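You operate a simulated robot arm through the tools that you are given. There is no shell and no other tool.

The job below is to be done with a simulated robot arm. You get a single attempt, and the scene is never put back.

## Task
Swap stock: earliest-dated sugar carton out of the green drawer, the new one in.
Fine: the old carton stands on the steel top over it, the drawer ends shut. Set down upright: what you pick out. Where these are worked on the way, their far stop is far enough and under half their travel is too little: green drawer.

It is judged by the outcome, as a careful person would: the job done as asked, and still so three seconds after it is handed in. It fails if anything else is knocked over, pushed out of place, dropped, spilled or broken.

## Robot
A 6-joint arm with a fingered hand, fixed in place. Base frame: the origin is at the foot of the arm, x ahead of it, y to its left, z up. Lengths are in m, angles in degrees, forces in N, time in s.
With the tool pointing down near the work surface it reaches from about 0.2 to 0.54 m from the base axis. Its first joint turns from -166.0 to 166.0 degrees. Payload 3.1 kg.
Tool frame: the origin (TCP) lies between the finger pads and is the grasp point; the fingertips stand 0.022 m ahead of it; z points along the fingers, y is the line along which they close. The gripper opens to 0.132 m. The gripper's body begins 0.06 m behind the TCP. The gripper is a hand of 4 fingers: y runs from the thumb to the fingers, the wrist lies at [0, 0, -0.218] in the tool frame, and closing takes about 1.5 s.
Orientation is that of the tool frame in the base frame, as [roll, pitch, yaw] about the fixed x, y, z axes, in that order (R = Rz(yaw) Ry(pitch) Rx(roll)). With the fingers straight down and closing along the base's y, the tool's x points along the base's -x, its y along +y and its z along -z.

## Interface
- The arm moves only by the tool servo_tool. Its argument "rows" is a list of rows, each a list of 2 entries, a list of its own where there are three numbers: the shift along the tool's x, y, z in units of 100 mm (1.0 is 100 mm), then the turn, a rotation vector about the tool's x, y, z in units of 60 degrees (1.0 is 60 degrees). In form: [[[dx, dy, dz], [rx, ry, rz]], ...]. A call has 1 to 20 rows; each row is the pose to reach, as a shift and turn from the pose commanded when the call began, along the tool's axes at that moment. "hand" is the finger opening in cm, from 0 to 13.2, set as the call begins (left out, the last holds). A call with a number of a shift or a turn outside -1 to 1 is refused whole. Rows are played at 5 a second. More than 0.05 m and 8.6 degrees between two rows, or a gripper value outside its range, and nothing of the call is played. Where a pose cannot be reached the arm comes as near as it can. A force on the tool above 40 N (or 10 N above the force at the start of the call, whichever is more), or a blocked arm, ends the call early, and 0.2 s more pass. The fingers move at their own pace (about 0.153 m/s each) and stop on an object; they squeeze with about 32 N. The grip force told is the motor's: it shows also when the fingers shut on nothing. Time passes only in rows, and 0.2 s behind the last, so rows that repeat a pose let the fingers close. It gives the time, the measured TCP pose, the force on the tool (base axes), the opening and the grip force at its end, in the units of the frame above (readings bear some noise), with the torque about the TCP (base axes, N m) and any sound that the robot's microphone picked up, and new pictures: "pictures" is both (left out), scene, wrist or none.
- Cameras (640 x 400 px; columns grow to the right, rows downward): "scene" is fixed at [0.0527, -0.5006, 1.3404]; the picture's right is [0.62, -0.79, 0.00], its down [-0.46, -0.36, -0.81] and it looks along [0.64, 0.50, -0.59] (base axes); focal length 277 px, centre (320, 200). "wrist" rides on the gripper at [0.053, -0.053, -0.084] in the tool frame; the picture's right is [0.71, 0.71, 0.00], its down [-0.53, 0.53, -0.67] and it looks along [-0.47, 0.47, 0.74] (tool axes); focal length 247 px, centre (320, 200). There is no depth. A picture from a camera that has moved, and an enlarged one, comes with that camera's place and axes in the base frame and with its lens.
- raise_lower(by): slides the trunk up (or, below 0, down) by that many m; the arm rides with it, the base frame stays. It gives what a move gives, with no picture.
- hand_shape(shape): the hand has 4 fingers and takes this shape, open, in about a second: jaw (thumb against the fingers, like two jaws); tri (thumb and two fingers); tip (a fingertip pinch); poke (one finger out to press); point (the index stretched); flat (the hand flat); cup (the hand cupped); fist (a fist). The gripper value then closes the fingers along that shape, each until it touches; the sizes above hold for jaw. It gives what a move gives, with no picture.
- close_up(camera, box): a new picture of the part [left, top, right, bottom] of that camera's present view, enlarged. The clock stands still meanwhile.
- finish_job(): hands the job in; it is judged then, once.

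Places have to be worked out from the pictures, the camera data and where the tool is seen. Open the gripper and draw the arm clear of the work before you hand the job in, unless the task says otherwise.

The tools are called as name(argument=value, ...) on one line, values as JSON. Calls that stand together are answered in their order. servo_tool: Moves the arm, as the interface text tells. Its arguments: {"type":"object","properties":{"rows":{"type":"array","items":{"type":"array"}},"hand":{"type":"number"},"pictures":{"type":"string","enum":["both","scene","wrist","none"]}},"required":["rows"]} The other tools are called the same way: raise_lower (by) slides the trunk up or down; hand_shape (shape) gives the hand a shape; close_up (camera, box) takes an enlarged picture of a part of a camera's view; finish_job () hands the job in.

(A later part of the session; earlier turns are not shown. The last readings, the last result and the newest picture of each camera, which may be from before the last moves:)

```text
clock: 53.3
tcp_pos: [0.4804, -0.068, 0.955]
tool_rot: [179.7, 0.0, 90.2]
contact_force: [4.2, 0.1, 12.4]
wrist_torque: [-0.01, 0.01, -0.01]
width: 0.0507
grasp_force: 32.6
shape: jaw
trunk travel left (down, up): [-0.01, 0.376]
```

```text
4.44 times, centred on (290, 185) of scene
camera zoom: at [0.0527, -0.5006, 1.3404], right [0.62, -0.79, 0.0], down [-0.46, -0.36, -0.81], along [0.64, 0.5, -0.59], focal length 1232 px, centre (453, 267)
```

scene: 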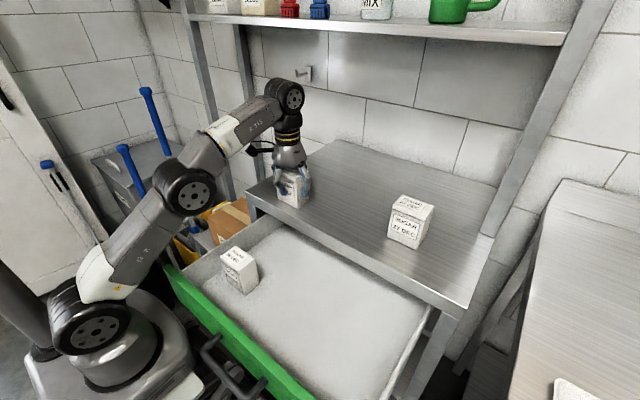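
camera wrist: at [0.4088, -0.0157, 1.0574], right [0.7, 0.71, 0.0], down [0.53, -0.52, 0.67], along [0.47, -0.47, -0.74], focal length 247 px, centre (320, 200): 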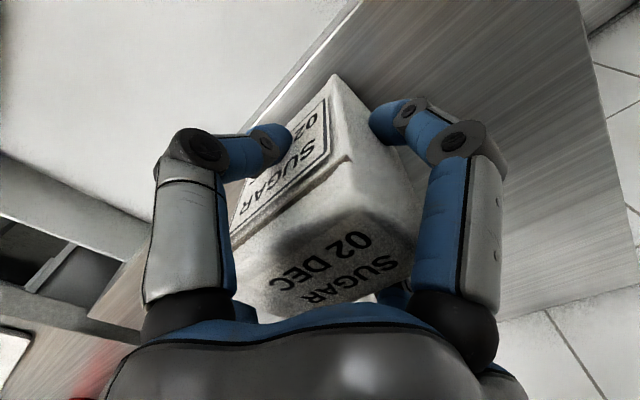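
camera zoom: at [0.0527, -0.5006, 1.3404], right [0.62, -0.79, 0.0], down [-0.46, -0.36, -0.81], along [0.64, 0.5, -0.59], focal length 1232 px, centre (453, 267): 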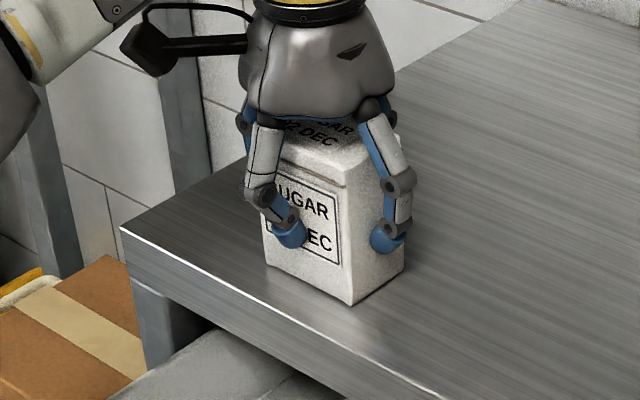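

It stands on the steel (12 N up). I ease off 1 mm and open the fingers.

servo_tool(rows=[[[0, 0, -0.01], [0, 0, 0]], [[0, 0, -0.015], [0, 0, 0]]], pictures="none")

servo_tool(rows=[[[0, 0, 0], [0, 0, 0]], [[0, 0, 0], [0, 0, 0]], [[0, 0, 0], [0, 0, 0]], [[0, 0, 0], [0, 0, 0]]], hand=10.5, pictures="both")

```text
clock: 53.9
tcp_pos: [0.4801, -0.0689, 0.9555]
tool_rot: [179.9, 0.0, 90.2]
contact_force: [3.5, 0.3, 7.9]
wrist_torque: [-0.05, -0.03, 0.04]
width: 0.0505
grasp_force: 32.5
shape: jaw
trunk travel left (down, up): [-0.01, 0.376]
```

```text
clock: 54.9
tcp_pos: [0.4803, -0.067, 0.9561]
tool_rot: [179.8, 0.0, 90.3]
contact_force: [1.1, 0.7, 0.4]
wrist_torque: [-0.02, -0.03, -0.01]
width: 0.1048
grasp_force: 0.1
shape: jaw
trunk travel left (down, up): [-0.01, 0.376]
camera wrist: at [0.4251, -0.0147, 1.0394], right [0.7, 0.71, 0.0], down [0.53, -0.52, 0.67], along [0.48, -0.47, -0.74], focal length 247 px, centre (320, 200)
```

scene: 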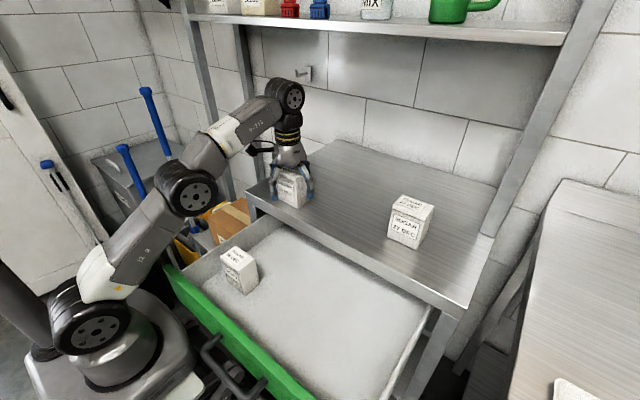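
wrist: 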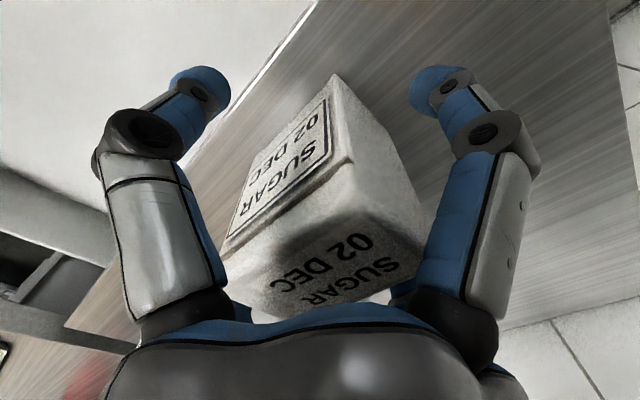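

Released; the carton stands on its own. Because the arm is at full stretch, rising straight would pull the fingers inwards, so I tilt the hand 20° forward while rising, which relieves the reach, then continue straight up.

servo_tool(rows=[[[0, 0, -0.06], [-0.067, 0, 0]], [[0, 0, -0.12], [-0.133, 0, 0]], [[0, 0, -0.18], [-0.2, 0, 0]], [[0, 0, -0.24], [-0.267, 0, 0]], [[0, 0, -0.3], [-0.333, 0, 0]]], pictures="both")

close_up(camera="scene", box=[240, 120, 340, 220])

```text
clock: 56.1
tcp_pos: [0.4802, -0.0695, 0.9854]
tool_rot: [160.0, 0.0, 90.2]
contact_force: [0.5, 0.2, -0.4]
wrist_torque: [0.01, 0.01, 0.02]
width: 0.1048
grasp_force: 0.0
shape: jaw
trunk travel left (down, up): [-0.01, 0.376]
camera wrist: at [0.3997, -0.0149, 1.0461], right [0.66, 0.71, 0.24], down [0.27, -0.53, 0.81], along [0.7, -0.47, -0.54], focal length 247 px, centre (320, 200)
```

scene: 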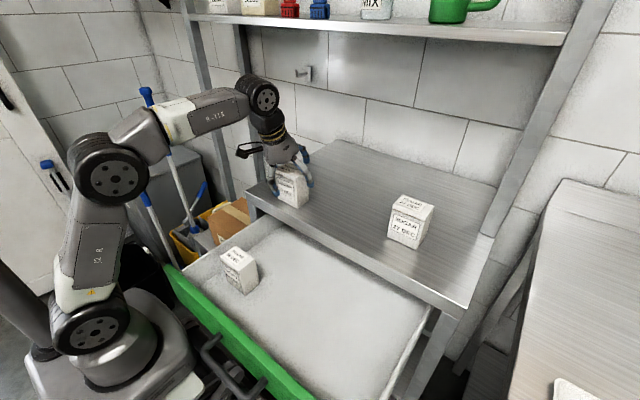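
wrist: 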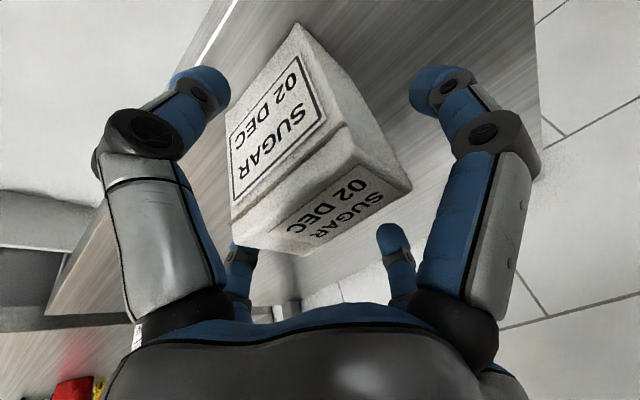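

```text
4.00 times, centred on (290, 170) of scene
camera zoom: at [0.0527, -0.5006, 1.3404], right [0.62, -0.79, 0.0], down [-0.46, -0.36, -0.81], along [0.64, 0.5, -0.59], focal length 1109 px, centre (440, 320)
```

zoom: 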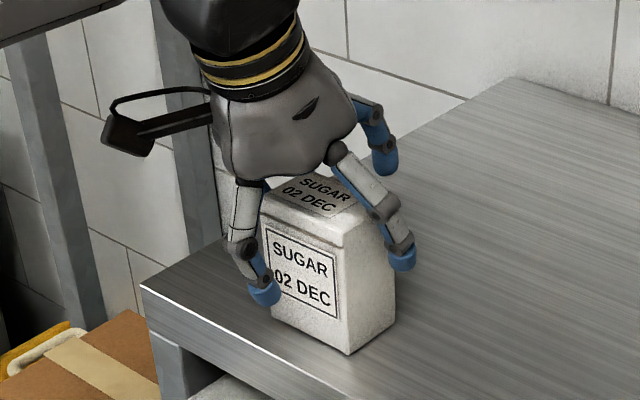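

The carton stands free and untouched while the hand opens away from it. I continue straight up 6 cm.

servo_tool(rows=[[[0, 0.051, -0.141], [0, 0, 0]], [[0, 0.103, -0.282], [0, 0, 0]], [[0, 0.154, -0.423], [0, 0, 0]], [[0, 0.205, -0.564], [0, 0, 0]], [[0, 0.24, -0.66], [0, 0, 0]]], pictures="both")

```text
clock: 57.3
tcp_pos: [0.4806, -0.0685, 1.0565]
tool_rot: [160.0, 0.0, 90.2]
contact_force: [-0.7, 0.1, 0.2]
wrist_torque: [0.0, -0.02, -0.03]
width: 0.1048
grasp_force: 0.1
shape: jaw
trunk travel left (down, up): [-0.01, 0.376]
camera wrist: at [0.3997, -0.0149, 1.1163], right [0.66, 0.71, 0.24], down [0.27, -0.53, 0.81], along [0.7, -0.47, -0.54], focal length 247 px, centre (320, 200)
```

scene: 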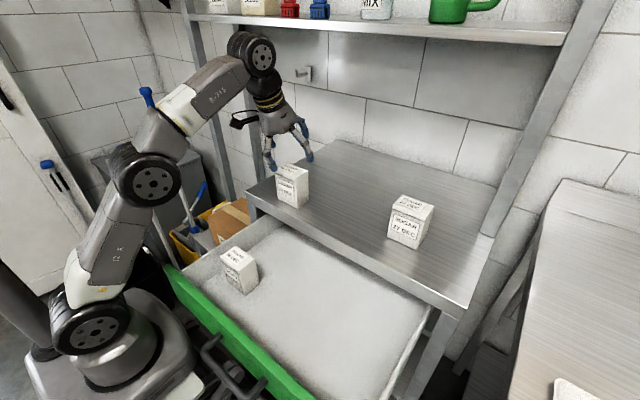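
wrist: 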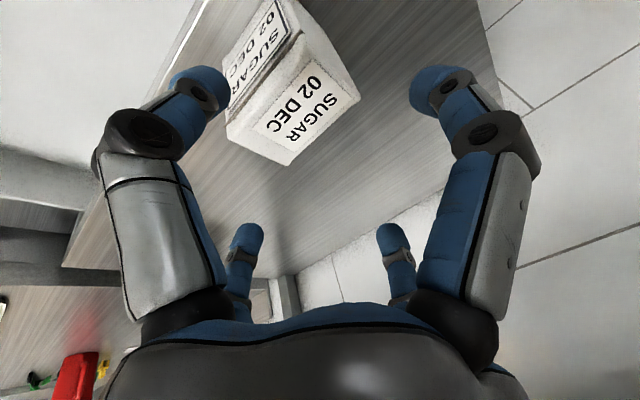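

The old carton now stands at (0.48, -0.07) on the steel top. To reach the new carton comfortably I'll need the trunk up, so first I'll push the drawer in a few centimetres to clear the robot's body; I move the hand back over the drawer towards its front.

servo_tool(rows=[[[-0.1, -0.15, -0.12], [0, 0, 0]], [[-0.25, -0.33, -0.22], [0, 0, 0]], [[-0.43, -0.52, -0.3], [0, 0, 0]], [[-0.62, -0.71, -0.37], [0, 0, 0]], [[-0.8, -0.906, -0.436], [0, 0, 0]]], pictures="none")

servo_tool(rows=[[[-0.2, -0.19, -0.07], [0.067, 0, 0]], [[-0.4, -0.38, -0.14], [0.133, 0, 0]], [[-0.6, -0.56, -0.2], [0.2, 0, 0]], [[-0.8, -0.75, -0.27], [0.267, 0, 0]], [[-1.0, -0.94, -0.342], [0.333, 0, 0]]], pictures="none")

servo_tool(rows=[[[-0.2, -0.2, 0], [0, 0, 0]], [[-0.4, -0.4, 0], [0, 0, 0]], [[-0.6, -0.6, 0], [0, 0, 0]], [[-0.8, -0.8, 0], [0, 0, 0]], [[-1.0, -1.0, 0], [0, 0, 0]]], pictures="both")

```text
clock: 58.5
tcp_pos: [0.3788, -0.1494, 1.0655]
tool_rot: [159.9, -0.1, 90.2]
contact_force: [0.1, 0.9, 0.1]
wrist_torque: [-0.01, -0.02, -0.01]
width: 0.1048
grasp_force: 0.1
shape: jaw
trunk travel left (down, up): [-0.01, 0.376]
```

```text
clock: 59.7
tcp_pos: [0.2775, -0.246, 1.0597]
tool_rot: [179.8, -0.1, 90.2]
contact_force: [0.5, -0.3, -0.3]
wrist_torque: [0.0, 0.01, -0.01]
width: 0.1049
grasp_force: 0.1
shape: jaw
out of reach, approached as far as the arm can: row 5
trunk travel left (down, up): [-0.01, 0.376]
```

```text
clock: 60.9
tcp_pos: [0.1747, -0.3423, 1.049]
tool_rot: [179.8, 0.1, 90.2]
contact_force: [0.6, 0.0, 0.0]
wrist_torque: [0.03, -0.02, -0.01]
width: 0.1049
grasp_force: 0.1
shape: jaw
out of reach, approached as far as the arm can: row 3, 4, 5
trunk travel left (down, up): [-0.01, 0.376]
camera wrist: at [0.1205, -0.2883, 1.1326], right [0.7, 0.71, 0.0], down [0.53, -0.52, 0.67], along [0.48, -0.47, -0.74], focal length 247 px, centre (320, 200)
```

scene: 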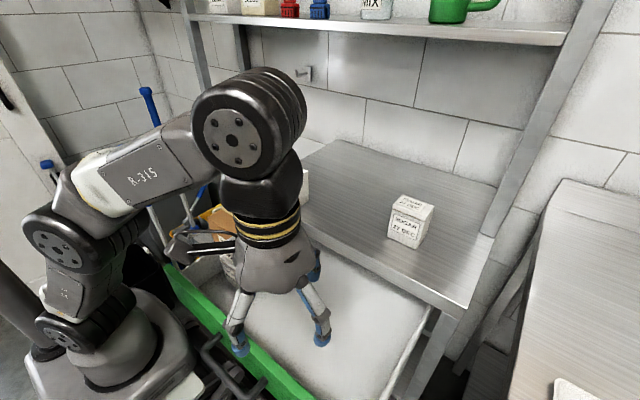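
wrist: 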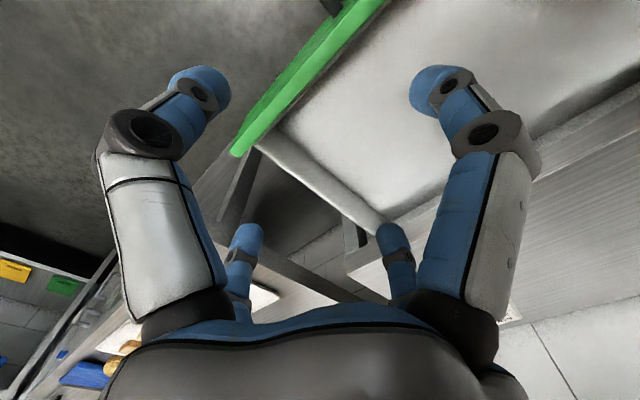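

The hand is above the drawer front. I make a fist and go down in front of the panel, to the right of the handle.

hand_shape(shape="fist")

servo_tool(rows=[[[-0.08, -0.2, 0.1], [0, 0, 0]], [[-0.16, -0.4, 0.2], [0, 0, 0]], [[-0.24, -0.6, 0.3], [0, 0, 0]], [[-0.32, -0.8, 0.4], [0, 0, 0]], [[-0.4, -1.0, 0.5], [0, 0, 0]]], pictures="both")

```text
clock: 61.8
tcp_pos: [0.1766, -0.3423, 1.0494]
tool_rot: [179.9, 0.1, 90.2]
contact_force: [0.7, 0.4, 1.0]
wrist_torque: [0.03, -0.03, 0.0]
width: 0.0001
grasp_force: 0.1
shape: fist
trunk travel left (down, up): [-0.01, 0.376]
```

```text
clock: 63.0
tcp_pos: [0.0746, -0.3825, 0.9988]
tool_rot: [179.9, 0.0, 90.3]
contact_force: [-0.9, 0.6, -0.6]
wrist_torque: [-0.02, 0.03, 0.0]
width: 0.0001
grasp_force: 0.1
shape: fist
trunk travel left (down, up): [-0.01, 0.376]
camera wrist: at [0.0208, -0.3289, 1.0824], right [0.7, 0.71, 0.0], down [0.53, -0.52, 0.67], along [0.48, -0.47, -0.74], focal length 247 px, centre (320, 200)
```

scene: 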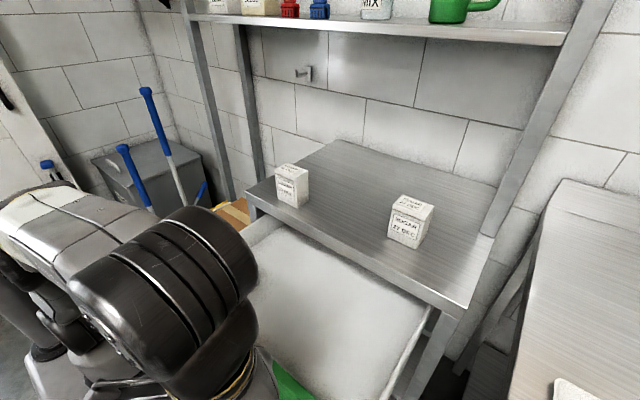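
wrist: 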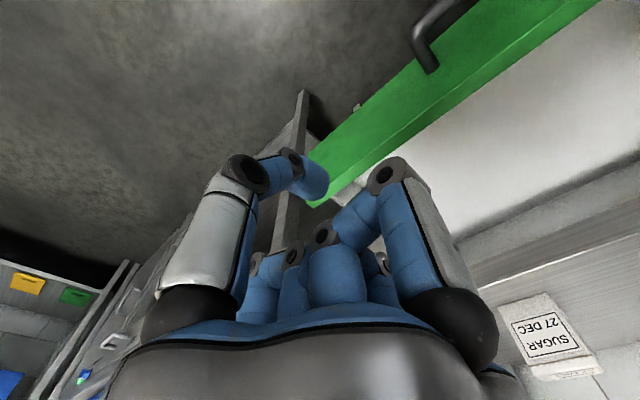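

The fist is ahead of the drawer front with some 2 cm to spare. I lower it to z ≈ 0.82 so that the knuckles face the panel.

servo_tool(rows=[[[0, -0.05, 0.25], [0, 0, 0]], [[0, -0.1, 0.5], [0, 0, 0]], [[0, -0.1, 0.75], [0, 0, 0]], [[0, -0.1, 1.0], [0, 0, 0]]], pictures="none")

servo_tool(rows=[[[0, 0, 0.25], [0, 0, 0]], [[0, 0, 0.5], [0, 0, 0]], [[0, 0, 0.78], [0, 0, 0]]], pictures="both")

```text
clock: 64.0
tcp_pos: [0.0643, -0.3818, 0.8975]
tool_rot: [179.9, 0.0, 90.3]
contact_force: [-0.8, -0.1, 0.2]
wrist_torque: [0.0, -0.02, 0.01]
width: 0.0
grasp_force: 0.0
shape: fist
trunk travel left (down, up): [-0.01, 0.376]
```

```text
clock: 64.8
tcp_pos: [0.0657, -0.3812, 0.82]
tool_rot: [179.9, 0.0, 90.2]
contact_force: [0.7, 0.2, 0.8]
wrist_torque: [0.0, 0.01, -0.03]
width: 0.0002
grasp_force: 0.0
shape: fist
trunk travel left (down, up): [-0.01, 0.376]
camera wrist: at [0.0114, -0.3285, 0.9038], right [0.7, 0.71, 0.0], down [0.53, -0.52, 0.67], along [0.48, -0.47, -0.74], focal length 247 px, centre (320, 200)
```

scene: 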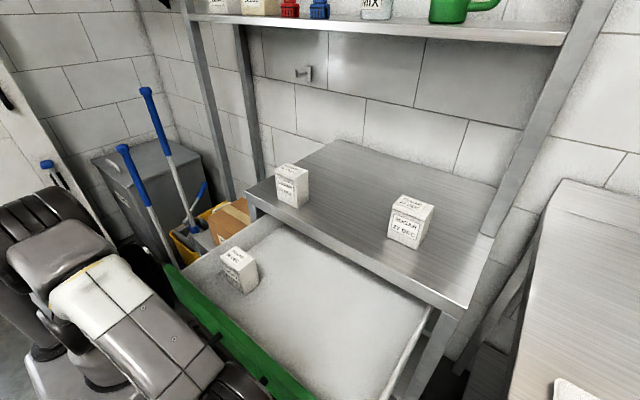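
wrist: 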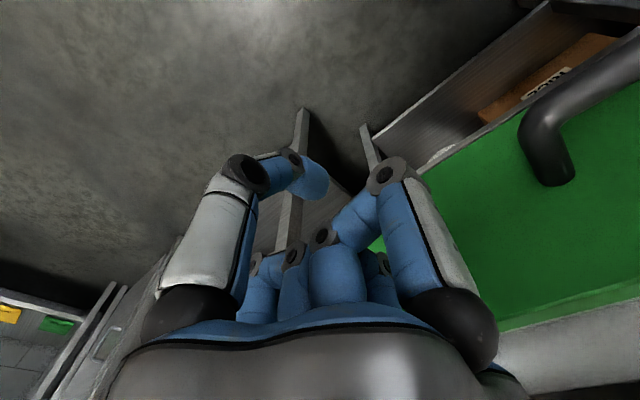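

In place in front of the panel. I push slowly forward 10 cm, expecting contact after about 3 cm.

servo_tool(rows=[[[0, 0.1, 0], [0, 0, 0]], [[0, 0.2, 0], [0, 0, 0]], [[0, 0.3, 0], [0, 0, 0]], [[0, 0.4, 0], [0, 0, 0]], [[0, 0.5, 0], [0, 0, 0]], [[0, 0.6, 0], [0, 0, 0]]], pictures="both")

```text
clock: 66.2
tcp_pos: [0.1259, -0.3809, 0.8207]
tool_rot: [179.9, 0.0, 90.2]
contact_force: [-0.5, -0.2, 0.4]
wrist_torque: [0.0, -0.01, 0.02]
width: 0.0
grasp_force: 0.0
shape: fist
trunk travel left (down, up): [-0.01, 0.376]
camera wrist: at [0.0714, -0.3282, 0.9044], right [0.7, 0.71, 0.0], down [0.53, -0.52, 0.67], along [0.48, -0.47, -0.74], focal length 247 px, centre (320, 200)
```

scene: 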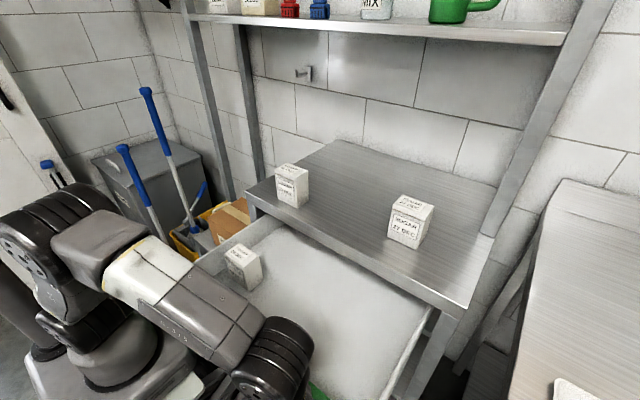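
wrist: 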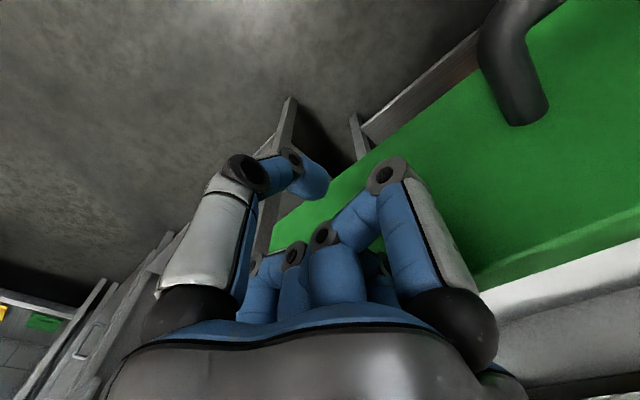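

The drawer has started to move in (the 08 DEC carton shifted with it). I push 5 cm more.

servo_tool(rows=[[[0, 0.1, 0], [0, 0, 0]], [[0, 0.2, 0], [0, 0, 0]], [[0, 0.3, 0], [0, 0, 0]], [[0, 0.4, 0], [0, 0, 0]], [[0, 0.5, 0], [0, 0, 0]]], pictures="both")

```text
clock: 67.4
tcp_pos: [0.1769, -0.3814, 0.8208]
tool_rot: [179.9, 0.1, 90.2]
contact_force: [-0.4, -0.5, -0.6]
wrist_torque: [-0.02, -0.04, -0.02]
width: 0.0002
grasp_force: 0.1
shape: fist
trunk travel left (down, up): [-0.01, 0.376]
camera wrist: at [0.1221, -0.3281, 0.9044], right [0.7, 0.71, 0.0], down [0.53, -0.52, 0.67], along [0.48, -0.47, -0.74], focal length 247 px, centre (320, 200)
```

scene: 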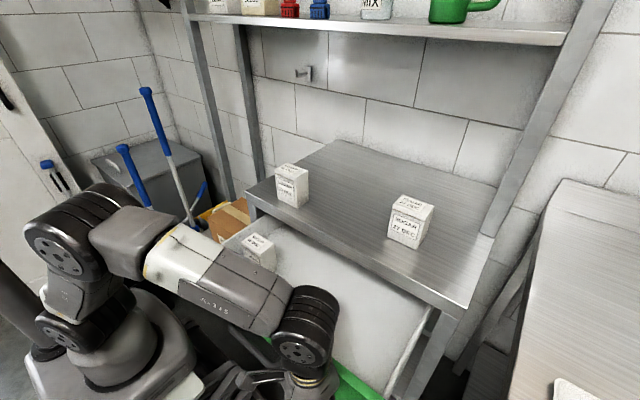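
wrist: 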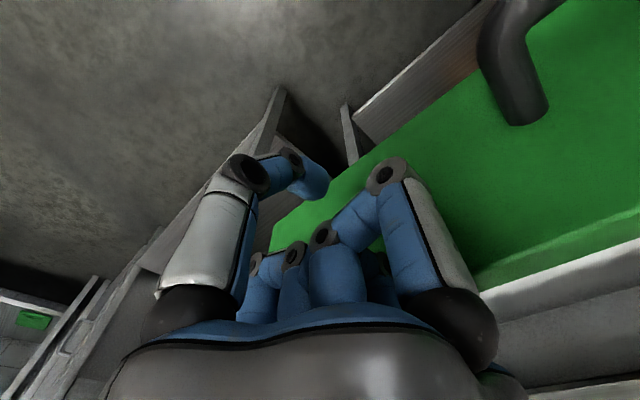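

The drawer is now about 18–19 cm out, well clear of the robot's body. I back the fist off, raise it, and lift the trunk 20 cm.

servo_tool(rows=[[[0, -0.15, 0], [0, 0, 0]], [[0, -0.4, 0], [0, 0, 0]], [[0, -0.4, -0.2], [0, 0, 0]], [[0, -0.4, -0.45], [0, 0, 0]], [[0, -0.4, -0.7], [0, 0, 0]], [[0, -0.4, -0.95], [0, 0, 0]]], pictures="none")

raise_lower(by=0.1)

close_up(camera="scene", box=[0, 0, 640, 400])

```text
clock: 68.8
tcp_pos: [0.1364, -0.3816, 0.9146]
tool_rot: [179.9, -0.2, 90.1]
contact_force: [0.0, -0.2, 0.3]
wrist_torque: [0.02, 0.02, 0.0]
width: 0.0
grasp_force: 0.1
shape: fist
trunk travel left (down, up): [-0.01, 0.376]
```

```text
clock: 70.2
tcp_pos: [0.137, -0.3827, 1.0151]
tool_rot: [179.9, -0.1, 90.2]
contact_force: [0.3, -0.5, 0.1]
wrist_torque: [-0.02, 0.0, 0.0]
width: 0.0
grasp_force: 0.0
shape: fist
trunk travel left (down, up): [-0.11, 0.276]
```

```text
1.00 times, centred on (320, 200) of scene (not enlarged: the box is as wide or as high as the picture)
camera zoom: at [0.0527, -0.5006, 1.3404], right [0.62, -0.79, 0.0], down [-0.46, -0.36, -0.81], along [0.64, 0.5, -0.59], focal length 277 px, centre (320, 200)
```

zoom: 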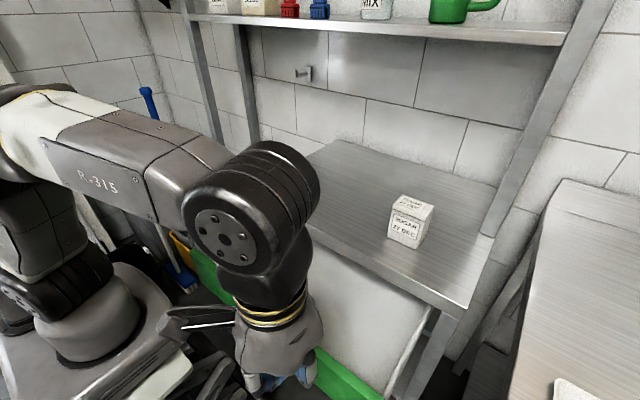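

No contact while rising. I raise the trunk another 10 cm and swing the hand over the drawer towards the new carton to measure it from close by.

raise_lower(by=0.1)

hand_shape(shape="tip")

servo_tool(rows=[[[0.1, 0.2, 0], [0, 0, 0]], [[0.2, 0.4, 0], [0, 0, 0]], [[0.3, 0.6, 0], [0, 0, 0]], [[0.4, 0.8, 0], [0, 0, 0]], [[0.5, 1.0, 0], [0, 0, 0]]], pictures="both")

```text
clock: 71.5
tcp_pos: [0.1366, -0.381, 1.1158]
tool_rot: [179.9, -0.1, 90.3]
contact_force: [0.4, 0.2, 1.1]
wrist_torque: [0.01, 0.02, -0.02]
width: 0.0001
grasp_force: 0.1
shape: fist
trunk travel left (down, up): [-0.21, 0.176]
```

```text
clock: 72.4
tcp_pos: [0.137, -0.3826, 1.1157]
tool_rot: [179.9, 0.0, 90.3]
contact_force: [0.0, -0.1, 0.4]
wrist_torque: [0.01, 0.02, 0.0]
width: 0.1319
grasp_force: 0.0
shape: tip
trunk travel left (down, up): [-0.21, 0.176]
```

```text
clock: 73.6
tcp_pos: [0.2376, -0.3311, 1.1154]
tool_rot: [180.0, 0.0, 90.2]
contact_force: [0.3, 0.5, 0.3]
wrist_torque: [0.0, -0.01, 0.01]
width: 0.1319
grasp_force: 0.2
shape: tip
trunk travel left (down, up): [-0.21, 0.176]
camera wrist: at [0.1821, -0.2779, 1.1986], right [0.7, 0.71, 0.0], down [0.53, -0.52, 0.67], along [0.47, -0.47, -0.74], focal length 247 px, centre (320, 200)
```

scene: 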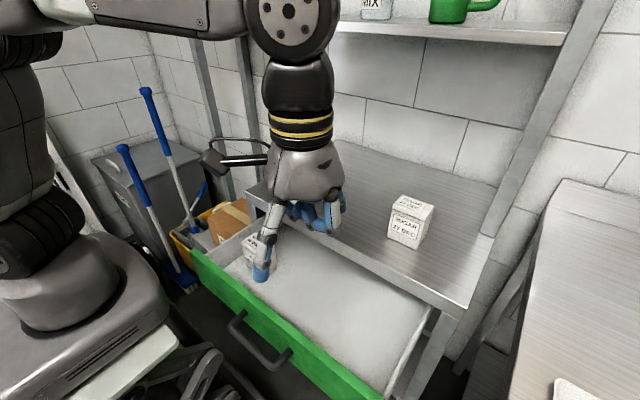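
wrist: 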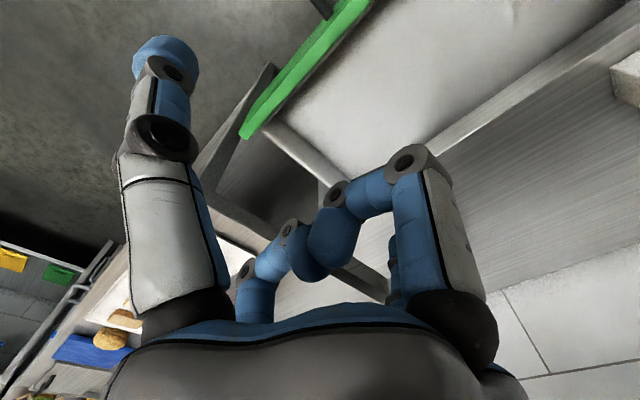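

The pinch fingers opened, but the two x-fingers still look curled in from the fist. I zoom in to understand the hand's present shape.

close_up(camera="wrist", box=[200, 110, 500, 320])

close_up(camera="scene", box=[220, 130, 370, 300])

```text
1.90 times, centred on (350, 215) of wrist
camera zoom: at [0.1821, -0.2779, 1.1986], right [0.7, 0.71, 0.0], down [0.53, -0.52, 0.67], along [0.47, -0.47, -0.74], focal length 470 px, centre (263, 171)
```

zoom: 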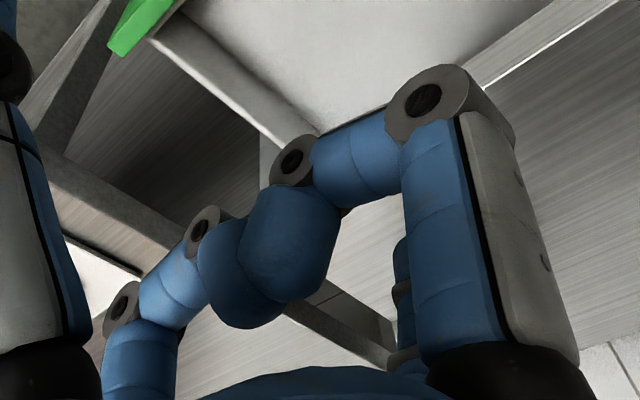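

```text
2.35 times, centred on (295, 215) of scene
camera zoom: at [0.0527, -0.5006, 1.3404], right [0.62, -0.79, 0.0], down [-0.46, -0.36, -0.81], along [0.64, 0.5, -0.59], focal length 652 px, centre (379, 165)
```

zoom: 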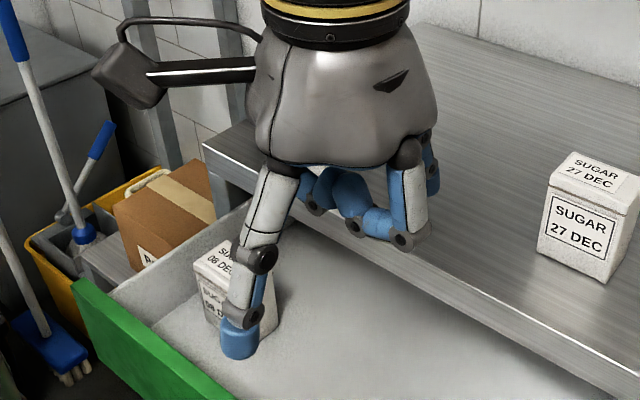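

The x-fingers are still folded into each other from the fist. I open the whole hand with "jaw" and look.

hand_shape(shape="jaw")

close_up(camera="wrist", box=[0, 0, 640, 400])

hand_shape(shape="tri")

servo_tool(rows=[[[0, 0, 0], [0, 0, 0]], [[0, 0, 0], [0, 0, 0]], [[0, 0, 0], [0, 0, 0]]], hand=7, pictures="wrist")

```text
clock: 74.5
tcp_pos: [0.236, -0.331, 1.1152]
tool_rot: [179.9, 0.1, 90.2]
contact_force: [-0.4, -0.5, 0.1]
wrist_torque: [-0.01, 0.01, 0.0]
width: 0.104
grasp_force: 0.0
shape: jaw
trunk travel left (down, up): [-0.21, 0.176]
```

```text
1.00 times, centred on (320, 200) of wrist (not enlarged: the box is as wide or as high as the picture)
camera zoom: at [0.1812, -0.2783, 1.1987], right [0.7, 0.71, 0.0], down [0.53, -0.52, 0.67], along [0.48, -0.47, -0.74], focal length 247 px, centre (320, 200)
```

zoom: 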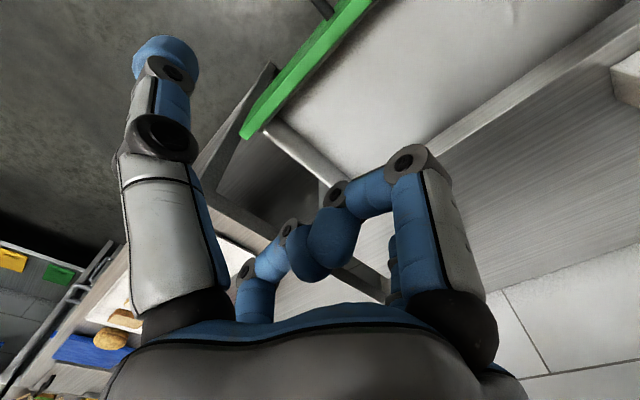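

```text
clock: 75.4
tcp_pos: [0.2362, -0.3315, 1.1149]
tool_rot: [179.8, 0.1, 90.2]
contact_force: [0.1, -0.1, -0.2]
wrist_torque: [0.0, -0.01, 0.02]
width: 0.1042
grasp_force: 0.1
shape: tri
trunk travel left (down, up): [-0.21, 0.176]
```

```text
clock: 76.2
tcp_pos: [0.2362, -0.3313, 1.1144]
tool_rot: [179.9, 0.1, 90.2]
contact_force: [0.2, 0.7, 0.1]
wrist_torque: [-0.03, -0.05, -0.03]
width: 0.0628
grasp_force: 0.0
shape: tri
trunk travel left (down, up): [-0.21, 0.176]
camera wrist: at [0.1813, -0.2782, 1.1987], right [0.7, 0.71, 0.0], down [0.53, -0.52, 0.67], along [0.48, -0.47, -0.74], focal length 247 px, centre (320, 200)
```

wrist: 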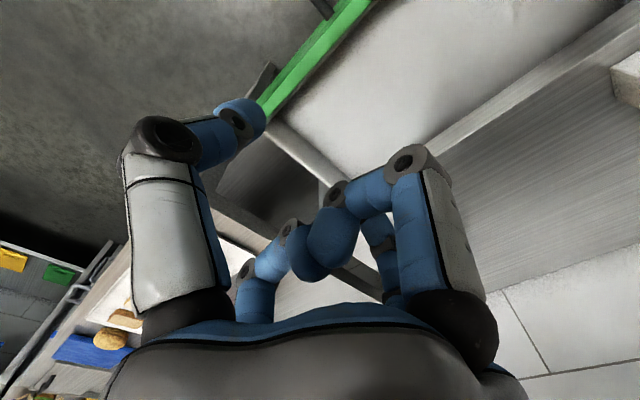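

The two x-fingers are jammed against each other. "poke" extends one finger while the others stay curled, so I use it to untangle them, then open.

hand_shape(shape="fist")

hand_shape(shape="poke")

close_up(camera="wrist", box=[0, 0, 640, 400])

hand_shape(shape="jaw")

close_up(camera="wrist", box=[0, 0, 640, 400])

```text
clock: 77.1
tcp_pos: [0.2351, -0.3315, 1.115]
tool_rot: [179.9, 0.0, 90.2]
contact_force: [0.7, -0.3, 1.4]
wrist_torque: [0.01, -0.02, 0.0]
width: 0.0
grasp_force: 0.1
shape: fist
trunk travel left (down, up): [-0.21, 0.176]
```

```text
clock: 78.0
tcp_pos: [0.2364, -0.3314, 1.1129]
tool_rot: [179.8, 0.0, 90.1]
contact_force: [-0.3, -0.1, -1.0]
wrist_torque: [-0.01, -0.01, 0.0]
width: 0.0
grasp_force: 0.1
shape: poke
trunk travel left (down, up): [-0.21, 0.176]
```

```text
1.00 times, centred on (320, 200) of wrist (not enlarged: the box is as wide or as high as the picture)
camera zoom: at [0.1813, -0.2782, 1.1987], right [0.7, 0.71, 0.0], down [0.53, -0.52, 0.67], along [0.48, -0.47, -0.74], focal length 247 px, centre (320, 200)
```

zoom: 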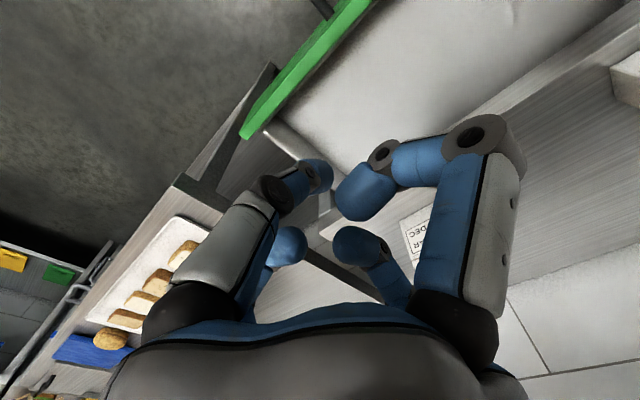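

```text
clock: 78.9
tcp_pos: [0.2362, -0.3312, 1.115]
tool_rot: [179.9, 0.0, 90.2]
contact_force: [0.1, -0.1, 0.1]
wrist_torque: [0.0, 0.02, 0.04]
width: 0.1319
grasp_force: 0.1
shape: jaw
trunk travel left (down, up): [-0.21, 0.176]
```

```text
1.00 times, centred on (320, 200) of wrist (not enlarged: the box is as wide or as high as the picture)
camera zoom: at [0.1813, -0.2782, 1.1987], right [0.7, 0.71, 0.0], down [0.53, -0.52, 0.67], along [0.48, -0.47, -0.74], focal length 247 px, centre (320, 200)
```

zoom: 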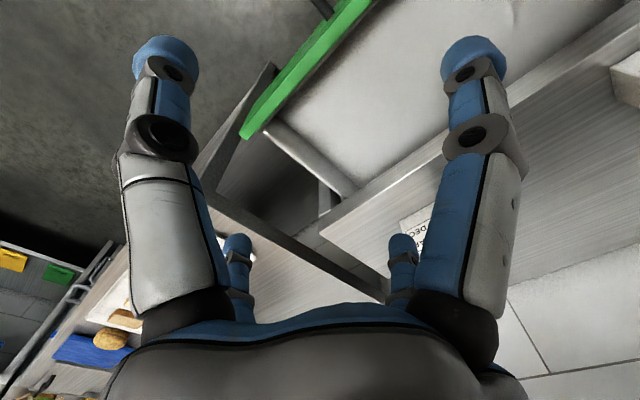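

The hand is untangled and fully open again (I'll avoid "fist" from now on). I check how "tri" closes, as it may suit the tilted grasp.

hand_shape(shape="tri")

servo_tool(rows=[[[0, 0, 0], [0, 0, 0]], [[0, 0, 0], [0, 0, 0]], [[0, 0, 0], [0, 0, 0]]], hand=6, pictures="wrist")

hand_shape(shape="tip")

servo_tool(rows=[[[0, 0, 0], [0, 0, 0]], [[0, 0, 0], [0, 0, 0]], [[0, 0, 0], [0, 0, 0]]], hand=9.5, pictures="wrist")

```text
clock: 79.8
tcp_pos: [0.2354, -0.3316, 1.1152]
tool_rot: [179.9, -0.1, 90.2]
contact_force: [0.2, -0.5, -0.3]
wrist_torque: [0.02, 0.01, -0.03]
width: 0.1318
grasp_force: 0.0
shape: tri
trunk travel left (down, up): [-0.21, 0.176]
```

```text
clock: 80.6
tcp_pos: [0.2368, -0.3327, 1.115]
tool_rot: [179.9, 0.0, 90.2]
contact_force: [1.0, -0.1, 0.0]
wrist_torque: [-0.01, -0.03, 0.0]
width: 0.0605
grasp_force: 0.1
shape: tri
trunk travel left (down, up): [-0.21, 0.176]
camera wrist: at [0.1813, -0.2782, 1.1987], right [0.7, 0.71, 0.0], down [0.53, -0.52, 0.67], along [0.48, -0.47, -0.74], focal length 247 px, centre (320, 200)
```

wrist: 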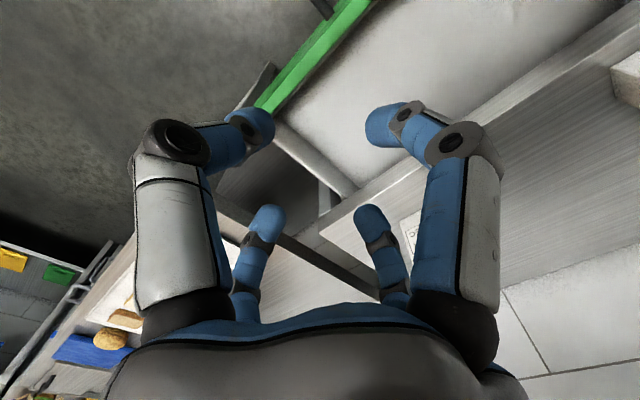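

```text
clock: 81.5
tcp_pos: [0.2369, -0.3308, 1.1161]
tool_rot: [-179.9, 0.0, 90.2]
contact_force: [-0.1, -0.5, 0.6]
wrist_torque: [0.01, 0.01, -0.03]
width: 0.1316
grasp_force: 0.1
shape: tip
trunk travel left (down, up): [-0.21, 0.176]
```

```text
clock: 82.3
tcp_pos: [0.2367, -0.3308, 1.1151]
tool_rot: [179.9, 0.0, 90.3]
contact_force: [-0.7, -0.1, 0.5]
wrist_torque: [-0.01, 0.01, 0.02]
width: 0.0955
grasp_force: 0.1
shape: tip
trunk travel left (down, up): [-0.21, 0.176]
camera wrist: at [0.1813, -0.2782, 1.1987], right [0.7, 0.71, 0.0], down [0.53, -0.52, 0.67], along [0.48, -0.47, -0.74], focal length 247 px, centre (320, 200)
```

wrist: 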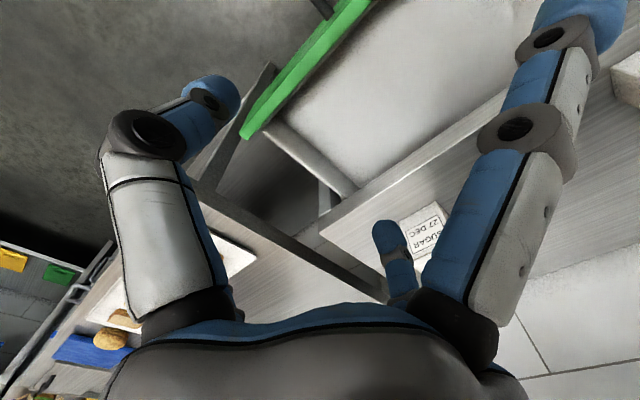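

"tip" with its side fingers flared is the right shape. I turn the hand back to yaw 180 (pinch across y) while moving outward over the drawer.

servo_tool(rows=[[[-0.01, 0.08, 0], [0, 0, -0.125]], [[-0.02, 0.17, 0], [0, 0, -0.25]], [[-0.03, 0.25, 0], [0, 0, -0.375]], [[-0.03, 0.33, 0], [0, 0, -0.5]], [[-0.04, 0.42, 0], [0, 0, -0.625]], [[-0.05, 0.5, 0], [0, 0, -0.75]]], pictures="none")

servo_tool(rows=[[[-0.06, 0.05, 0], [0, 0, -0.125]], [[-0.12, 0.1, 0], [0, 0, -0.25]], [[-0.18, 0.14, 0], [0, 0, -0.375]], [[-0.24, 0.19, 0], [0, 0, -0.5]], [[-0.3, 0.24, 0], [0, 0, -0.625]], [[-0.354, 0.283, 0], [0, 0, -0.75]]], pictures="both")

```text
clock: 83.7
tcp_pos: [0.2862, -0.3363, 1.1137]
tool_rot: [179.8, 0.0, 135.5]
contact_force: [-0.1, 0.3, 0.1]
wrist_torque: [0.05, -0.03, 0.01]
width: 0.0957
grasp_force: 0.1
shape: tip
trunk travel left (down, up): [-0.21, 0.176]
```

```text
clock: 85.1
tcp_pos: [0.3318, -0.3417, 1.1161]
tool_rot: [-180.0, 0.1, -179.8]
contact_force: [0.7, -0.4, 0.3]
wrist_torque: [0.01, -0.02, 0.02]
width: 0.0955
grasp_force: 0.1
shape: tip
trunk travel left (down, up): [-0.21, 0.176]
camera wrist: at [0.2772, -0.3941, 1.1988], right [-0.71, 0.7, 0.0], down [0.52, 0.53, 0.67], along [0.47, 0.48, -0.74], focal length 247 px, centre (320, 200)
```

scene: 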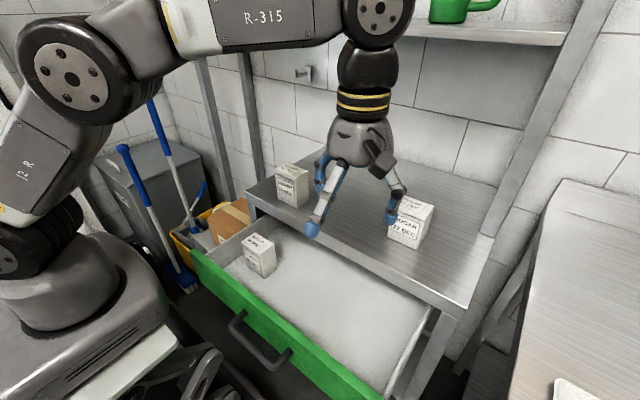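
wrist: 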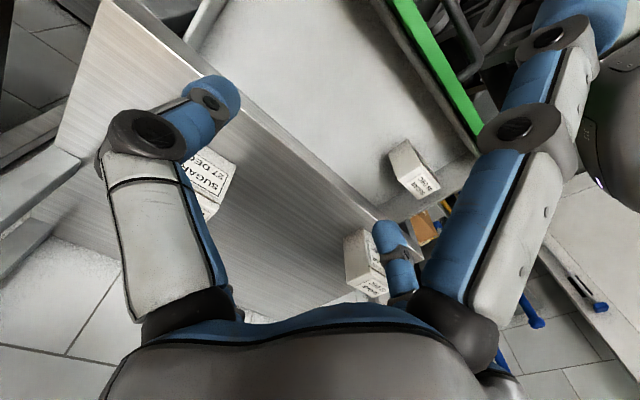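

Yaw 180 reached. Now I tilt the hand forward in two steps to about 32° while approaching a point above and in front of the new carton.

servo_tool(rows=[[[-0.18, -0.04, 0.08], [0, -0.053, 0]], [[-0.36, -0.08, 0.16], [0, -0.107, 0]], [[-0.54, -0.12, 0.24], [0, -0.16, 0]], [[-0.72, -0.16, 0.32], [0, -0.213, 0]], [[-0.9, -0.2, 0.4], [0, -0.267, 0]]], pictures="none")

servo_tool(rows=[[[-0.11, -0.02, 0.086], [0, -0.053, 0]], [[-0.22, -0.04, 0.17], [0, -0.107, 0]], [[-0.33, -0.06, 0.26], [0, -0.16, 0]], [[-0.44, -0.08, 0.34], [0, -0.213, 0]], [[-0.553, -0.09, 0.429], [0, -0.267, 0]]], pictures="both")

```text
clock: 86.3
tcp_pos: [0.4228, -0.3596, 1.073]
tool_rot: [179.8, 16.3, -179.9]
contact_force: [-0.4, -0.1, 0.0]
wrist_torque: [-0.01, -0.02, -0.01]
width: 0.0954
grasp_force: 0.1
shape: tip
trunk travel left (down, up): [-0.21, 0.176]
```

```text
clock: 87.5
tcp_pos: [0.4871, -0.3692, 1.0499]
tool_rot: [179.9, 32.2, -179.8]
contact_force: [-0.4, 1.1, 1.0]
wrist_torque: [-0.02, -0.01, 0.0]
width: 0.0956
grasp_force: 0.0
shape: tip
trunk travel left (down, up): [-0.21, 0.176]
camera wrist: at [0.3963, -0.4224, 1.092], right [-0.6, 0.71, -0.38], down [0.09, 0.53, 0.85], along [0.79, 0.48, -0.38], focal length 247 px, centre (320, 200)
```

scene: 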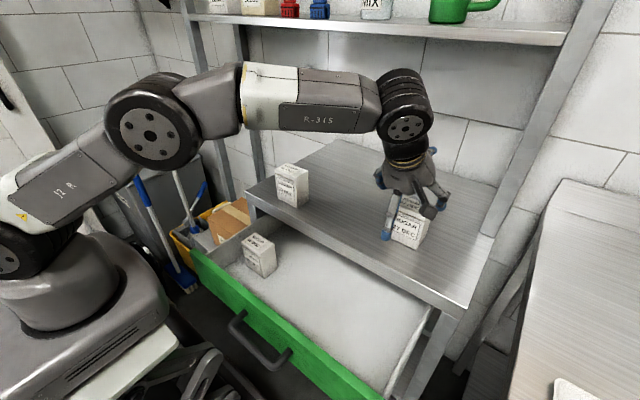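
wrist: 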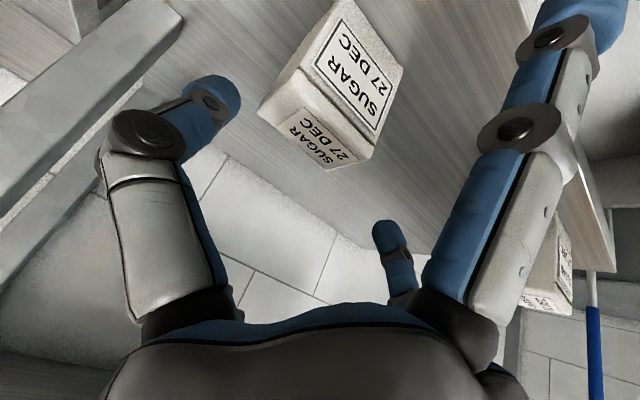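

I zoom the wrist view to locate the new carton's corners precisely.

close_up(camera="wrist", box=[230, 0, 430, 180])

close_up(camera="scene", box=[350, 140, 470, 270])

```text
2.22 times, centred on (330, 90) of wrist
camera zoom: at [0.3963, -0.4224, 1.092], right [-0.6, 0.71, -0.38], down [0.09, 0.53, 0.85], along [0.79, 0.48, -0.38], focal length 549 px, centre (298, 444)
```

zoom: 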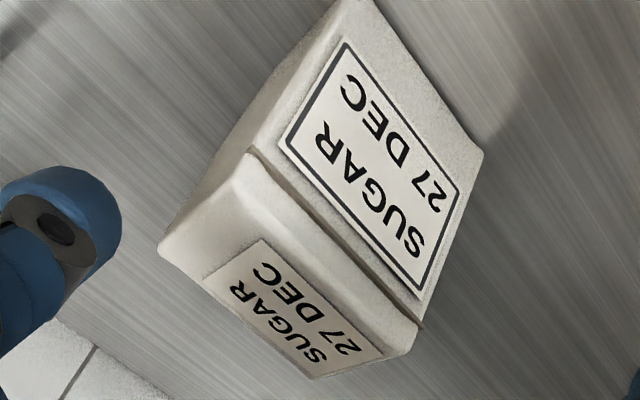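

```text
3.08 times, centred on (410, 205) of scene
camera zoom: at [0.0527, -0.5006, 1.3404], right [0.62, -0.79, 0.0], down [-0.46, -0.36, -0.81], along [0.64, 0.5, -0.59], focal length 853 px, centre (43, 185)
```

zoom: 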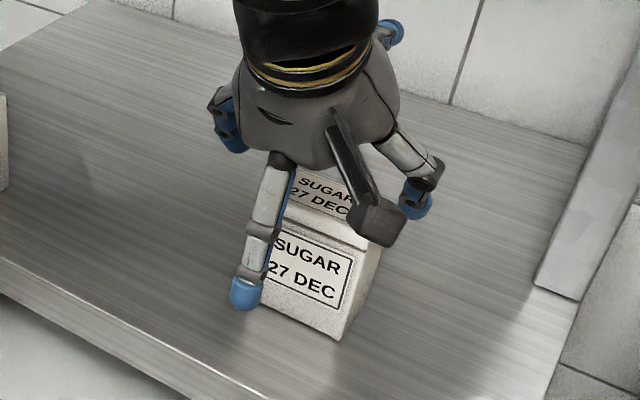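

The new carton's centre is about (0.533, -0.371), top z ≈ 0.987, on the steel at ≈ 0.903. The approach is nearly along the tool axis; I advance 6 cm first and check the alignment.

servo_tool(rows=[[[0.01, -0.01, 0.15], [0, 0, 0]], [[0.02, -0.02, 0.3], [0, 0, 0]], [[0.03, -0.02, 0.45], [0, 0, 0]], [[0.04, -0.02, 0.6], [0, 0, 0]]], pictures="both")

close_up(camera="scene", box=[350, 140, 470, 270])

```text
clock: 88.5
tcp_pos: [0.5165, -0.3707, 0.9972]
tool_rot: [180.0, 32.0, -179.9]
contact_force: [-0.5, 1.0, -0.4]
wrist_torque: [-0.01, 0.01, 0.03]
width: 0.0955
grasp_force: 0.0
shape: tip
trunk travel left (down, up): [-0.21, 0.176]
camera wrist: at [0.425, -0.4239, 1.039], right [-0.6, 0.7, -0.38], down [0.09, 0.53, 0.85], along [0.79, 0.48, -0.38], focal length 247 px, centre (320, 200)
```

scene: 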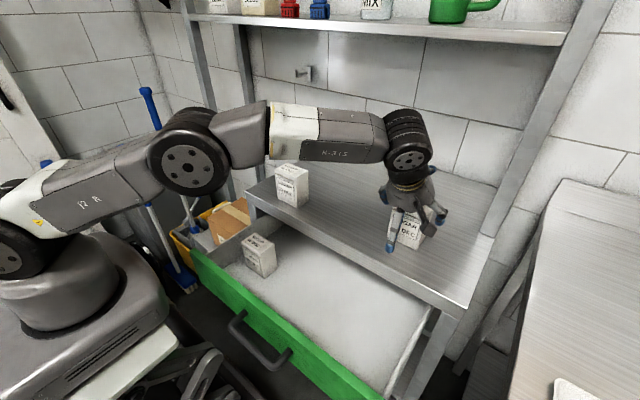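
wrist: 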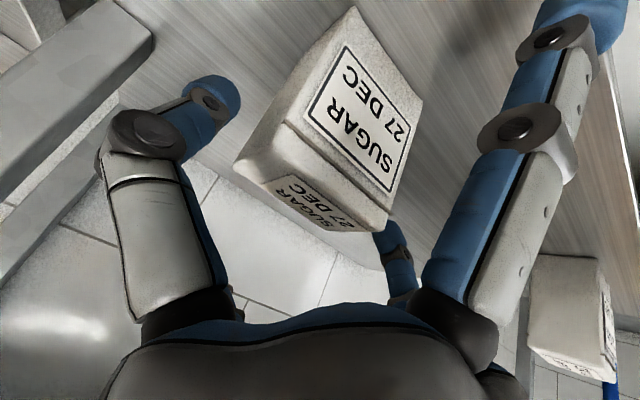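

```text
3.08 times, centred on (410, 205) of scene
camera zoom: at [0.0527, -0.5006, 1.3404], right [0.62, -0.79, 0.0], down [-0.46, -0.36, -0.81], along [0.64, 0.5, -0.59], focal length 853 px, centre (43, 185)
```

zoom: 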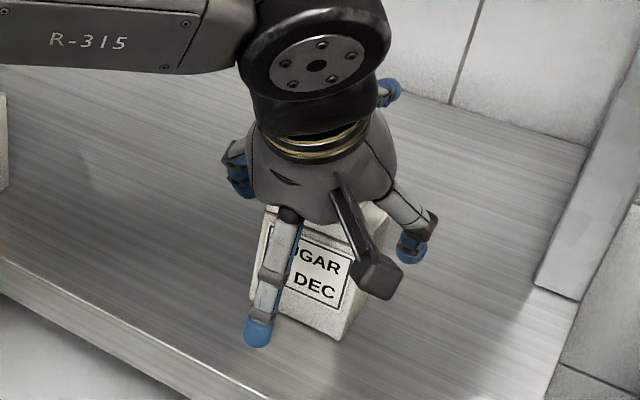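

Well aligned with clearance on both sides. I advance the last 3.3 cm to z ≈ 0.968.

servo_tool(rows=[[[0.01, 0, 0.1], [0, 0, 0]], [[0.02, 0, 0.2], [0, 0, 0]], [[0.024, 0, 0.28], [0, 0, 0]], [[0.024, 0, 0.33], [0, 0, 0]]], pictures="both")

close_up(camera="scene", box=[350, 140, 470, 270])

```text
clock: 89.5
tcp_pos: [0.5307, -0.3708, 0.9679]
tool_rot: [180.0, 32.1, -179.8]
contact_force: [-0.2, -0.1, 0.4]
wrist_torque: [-0.01, 0.01, -0.01]
width: 0.0954
grasp_force: 0.1
shape: tip
trunk travel left (down, up): [-0.21, 0.176]
camera wrist: at [0.44, -0.4241, 1.0097], right [-0.6, 0.71, -0.38], down [0.09, 0.53, 0.85], along [0.79, 0.48, -0.38], focal length 247 px, centre (320, 200)
```

scene: 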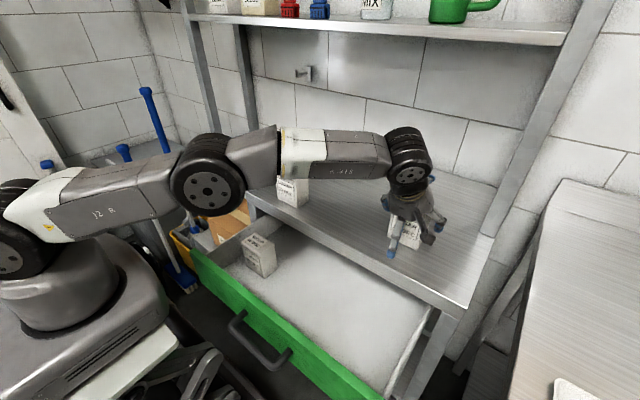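
wrist: 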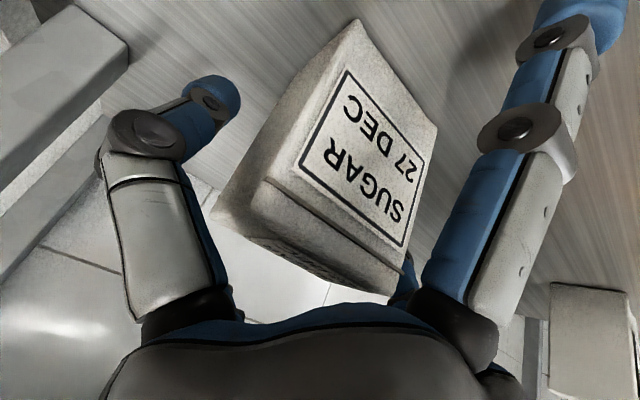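

```text
3.08 times, centred on (410, 205) of scene
camera zoom: at [0.0527, -0.5006, 1.3404], right [0.62, -0.79, 0.0], down [-0.46, -0.36, -0.81], along [0.64, 0.5, -0.59], focal length 853 px, centre (43, 185)
```

zoom: 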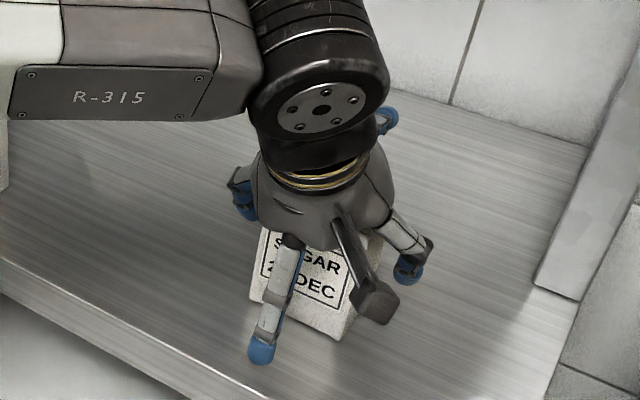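

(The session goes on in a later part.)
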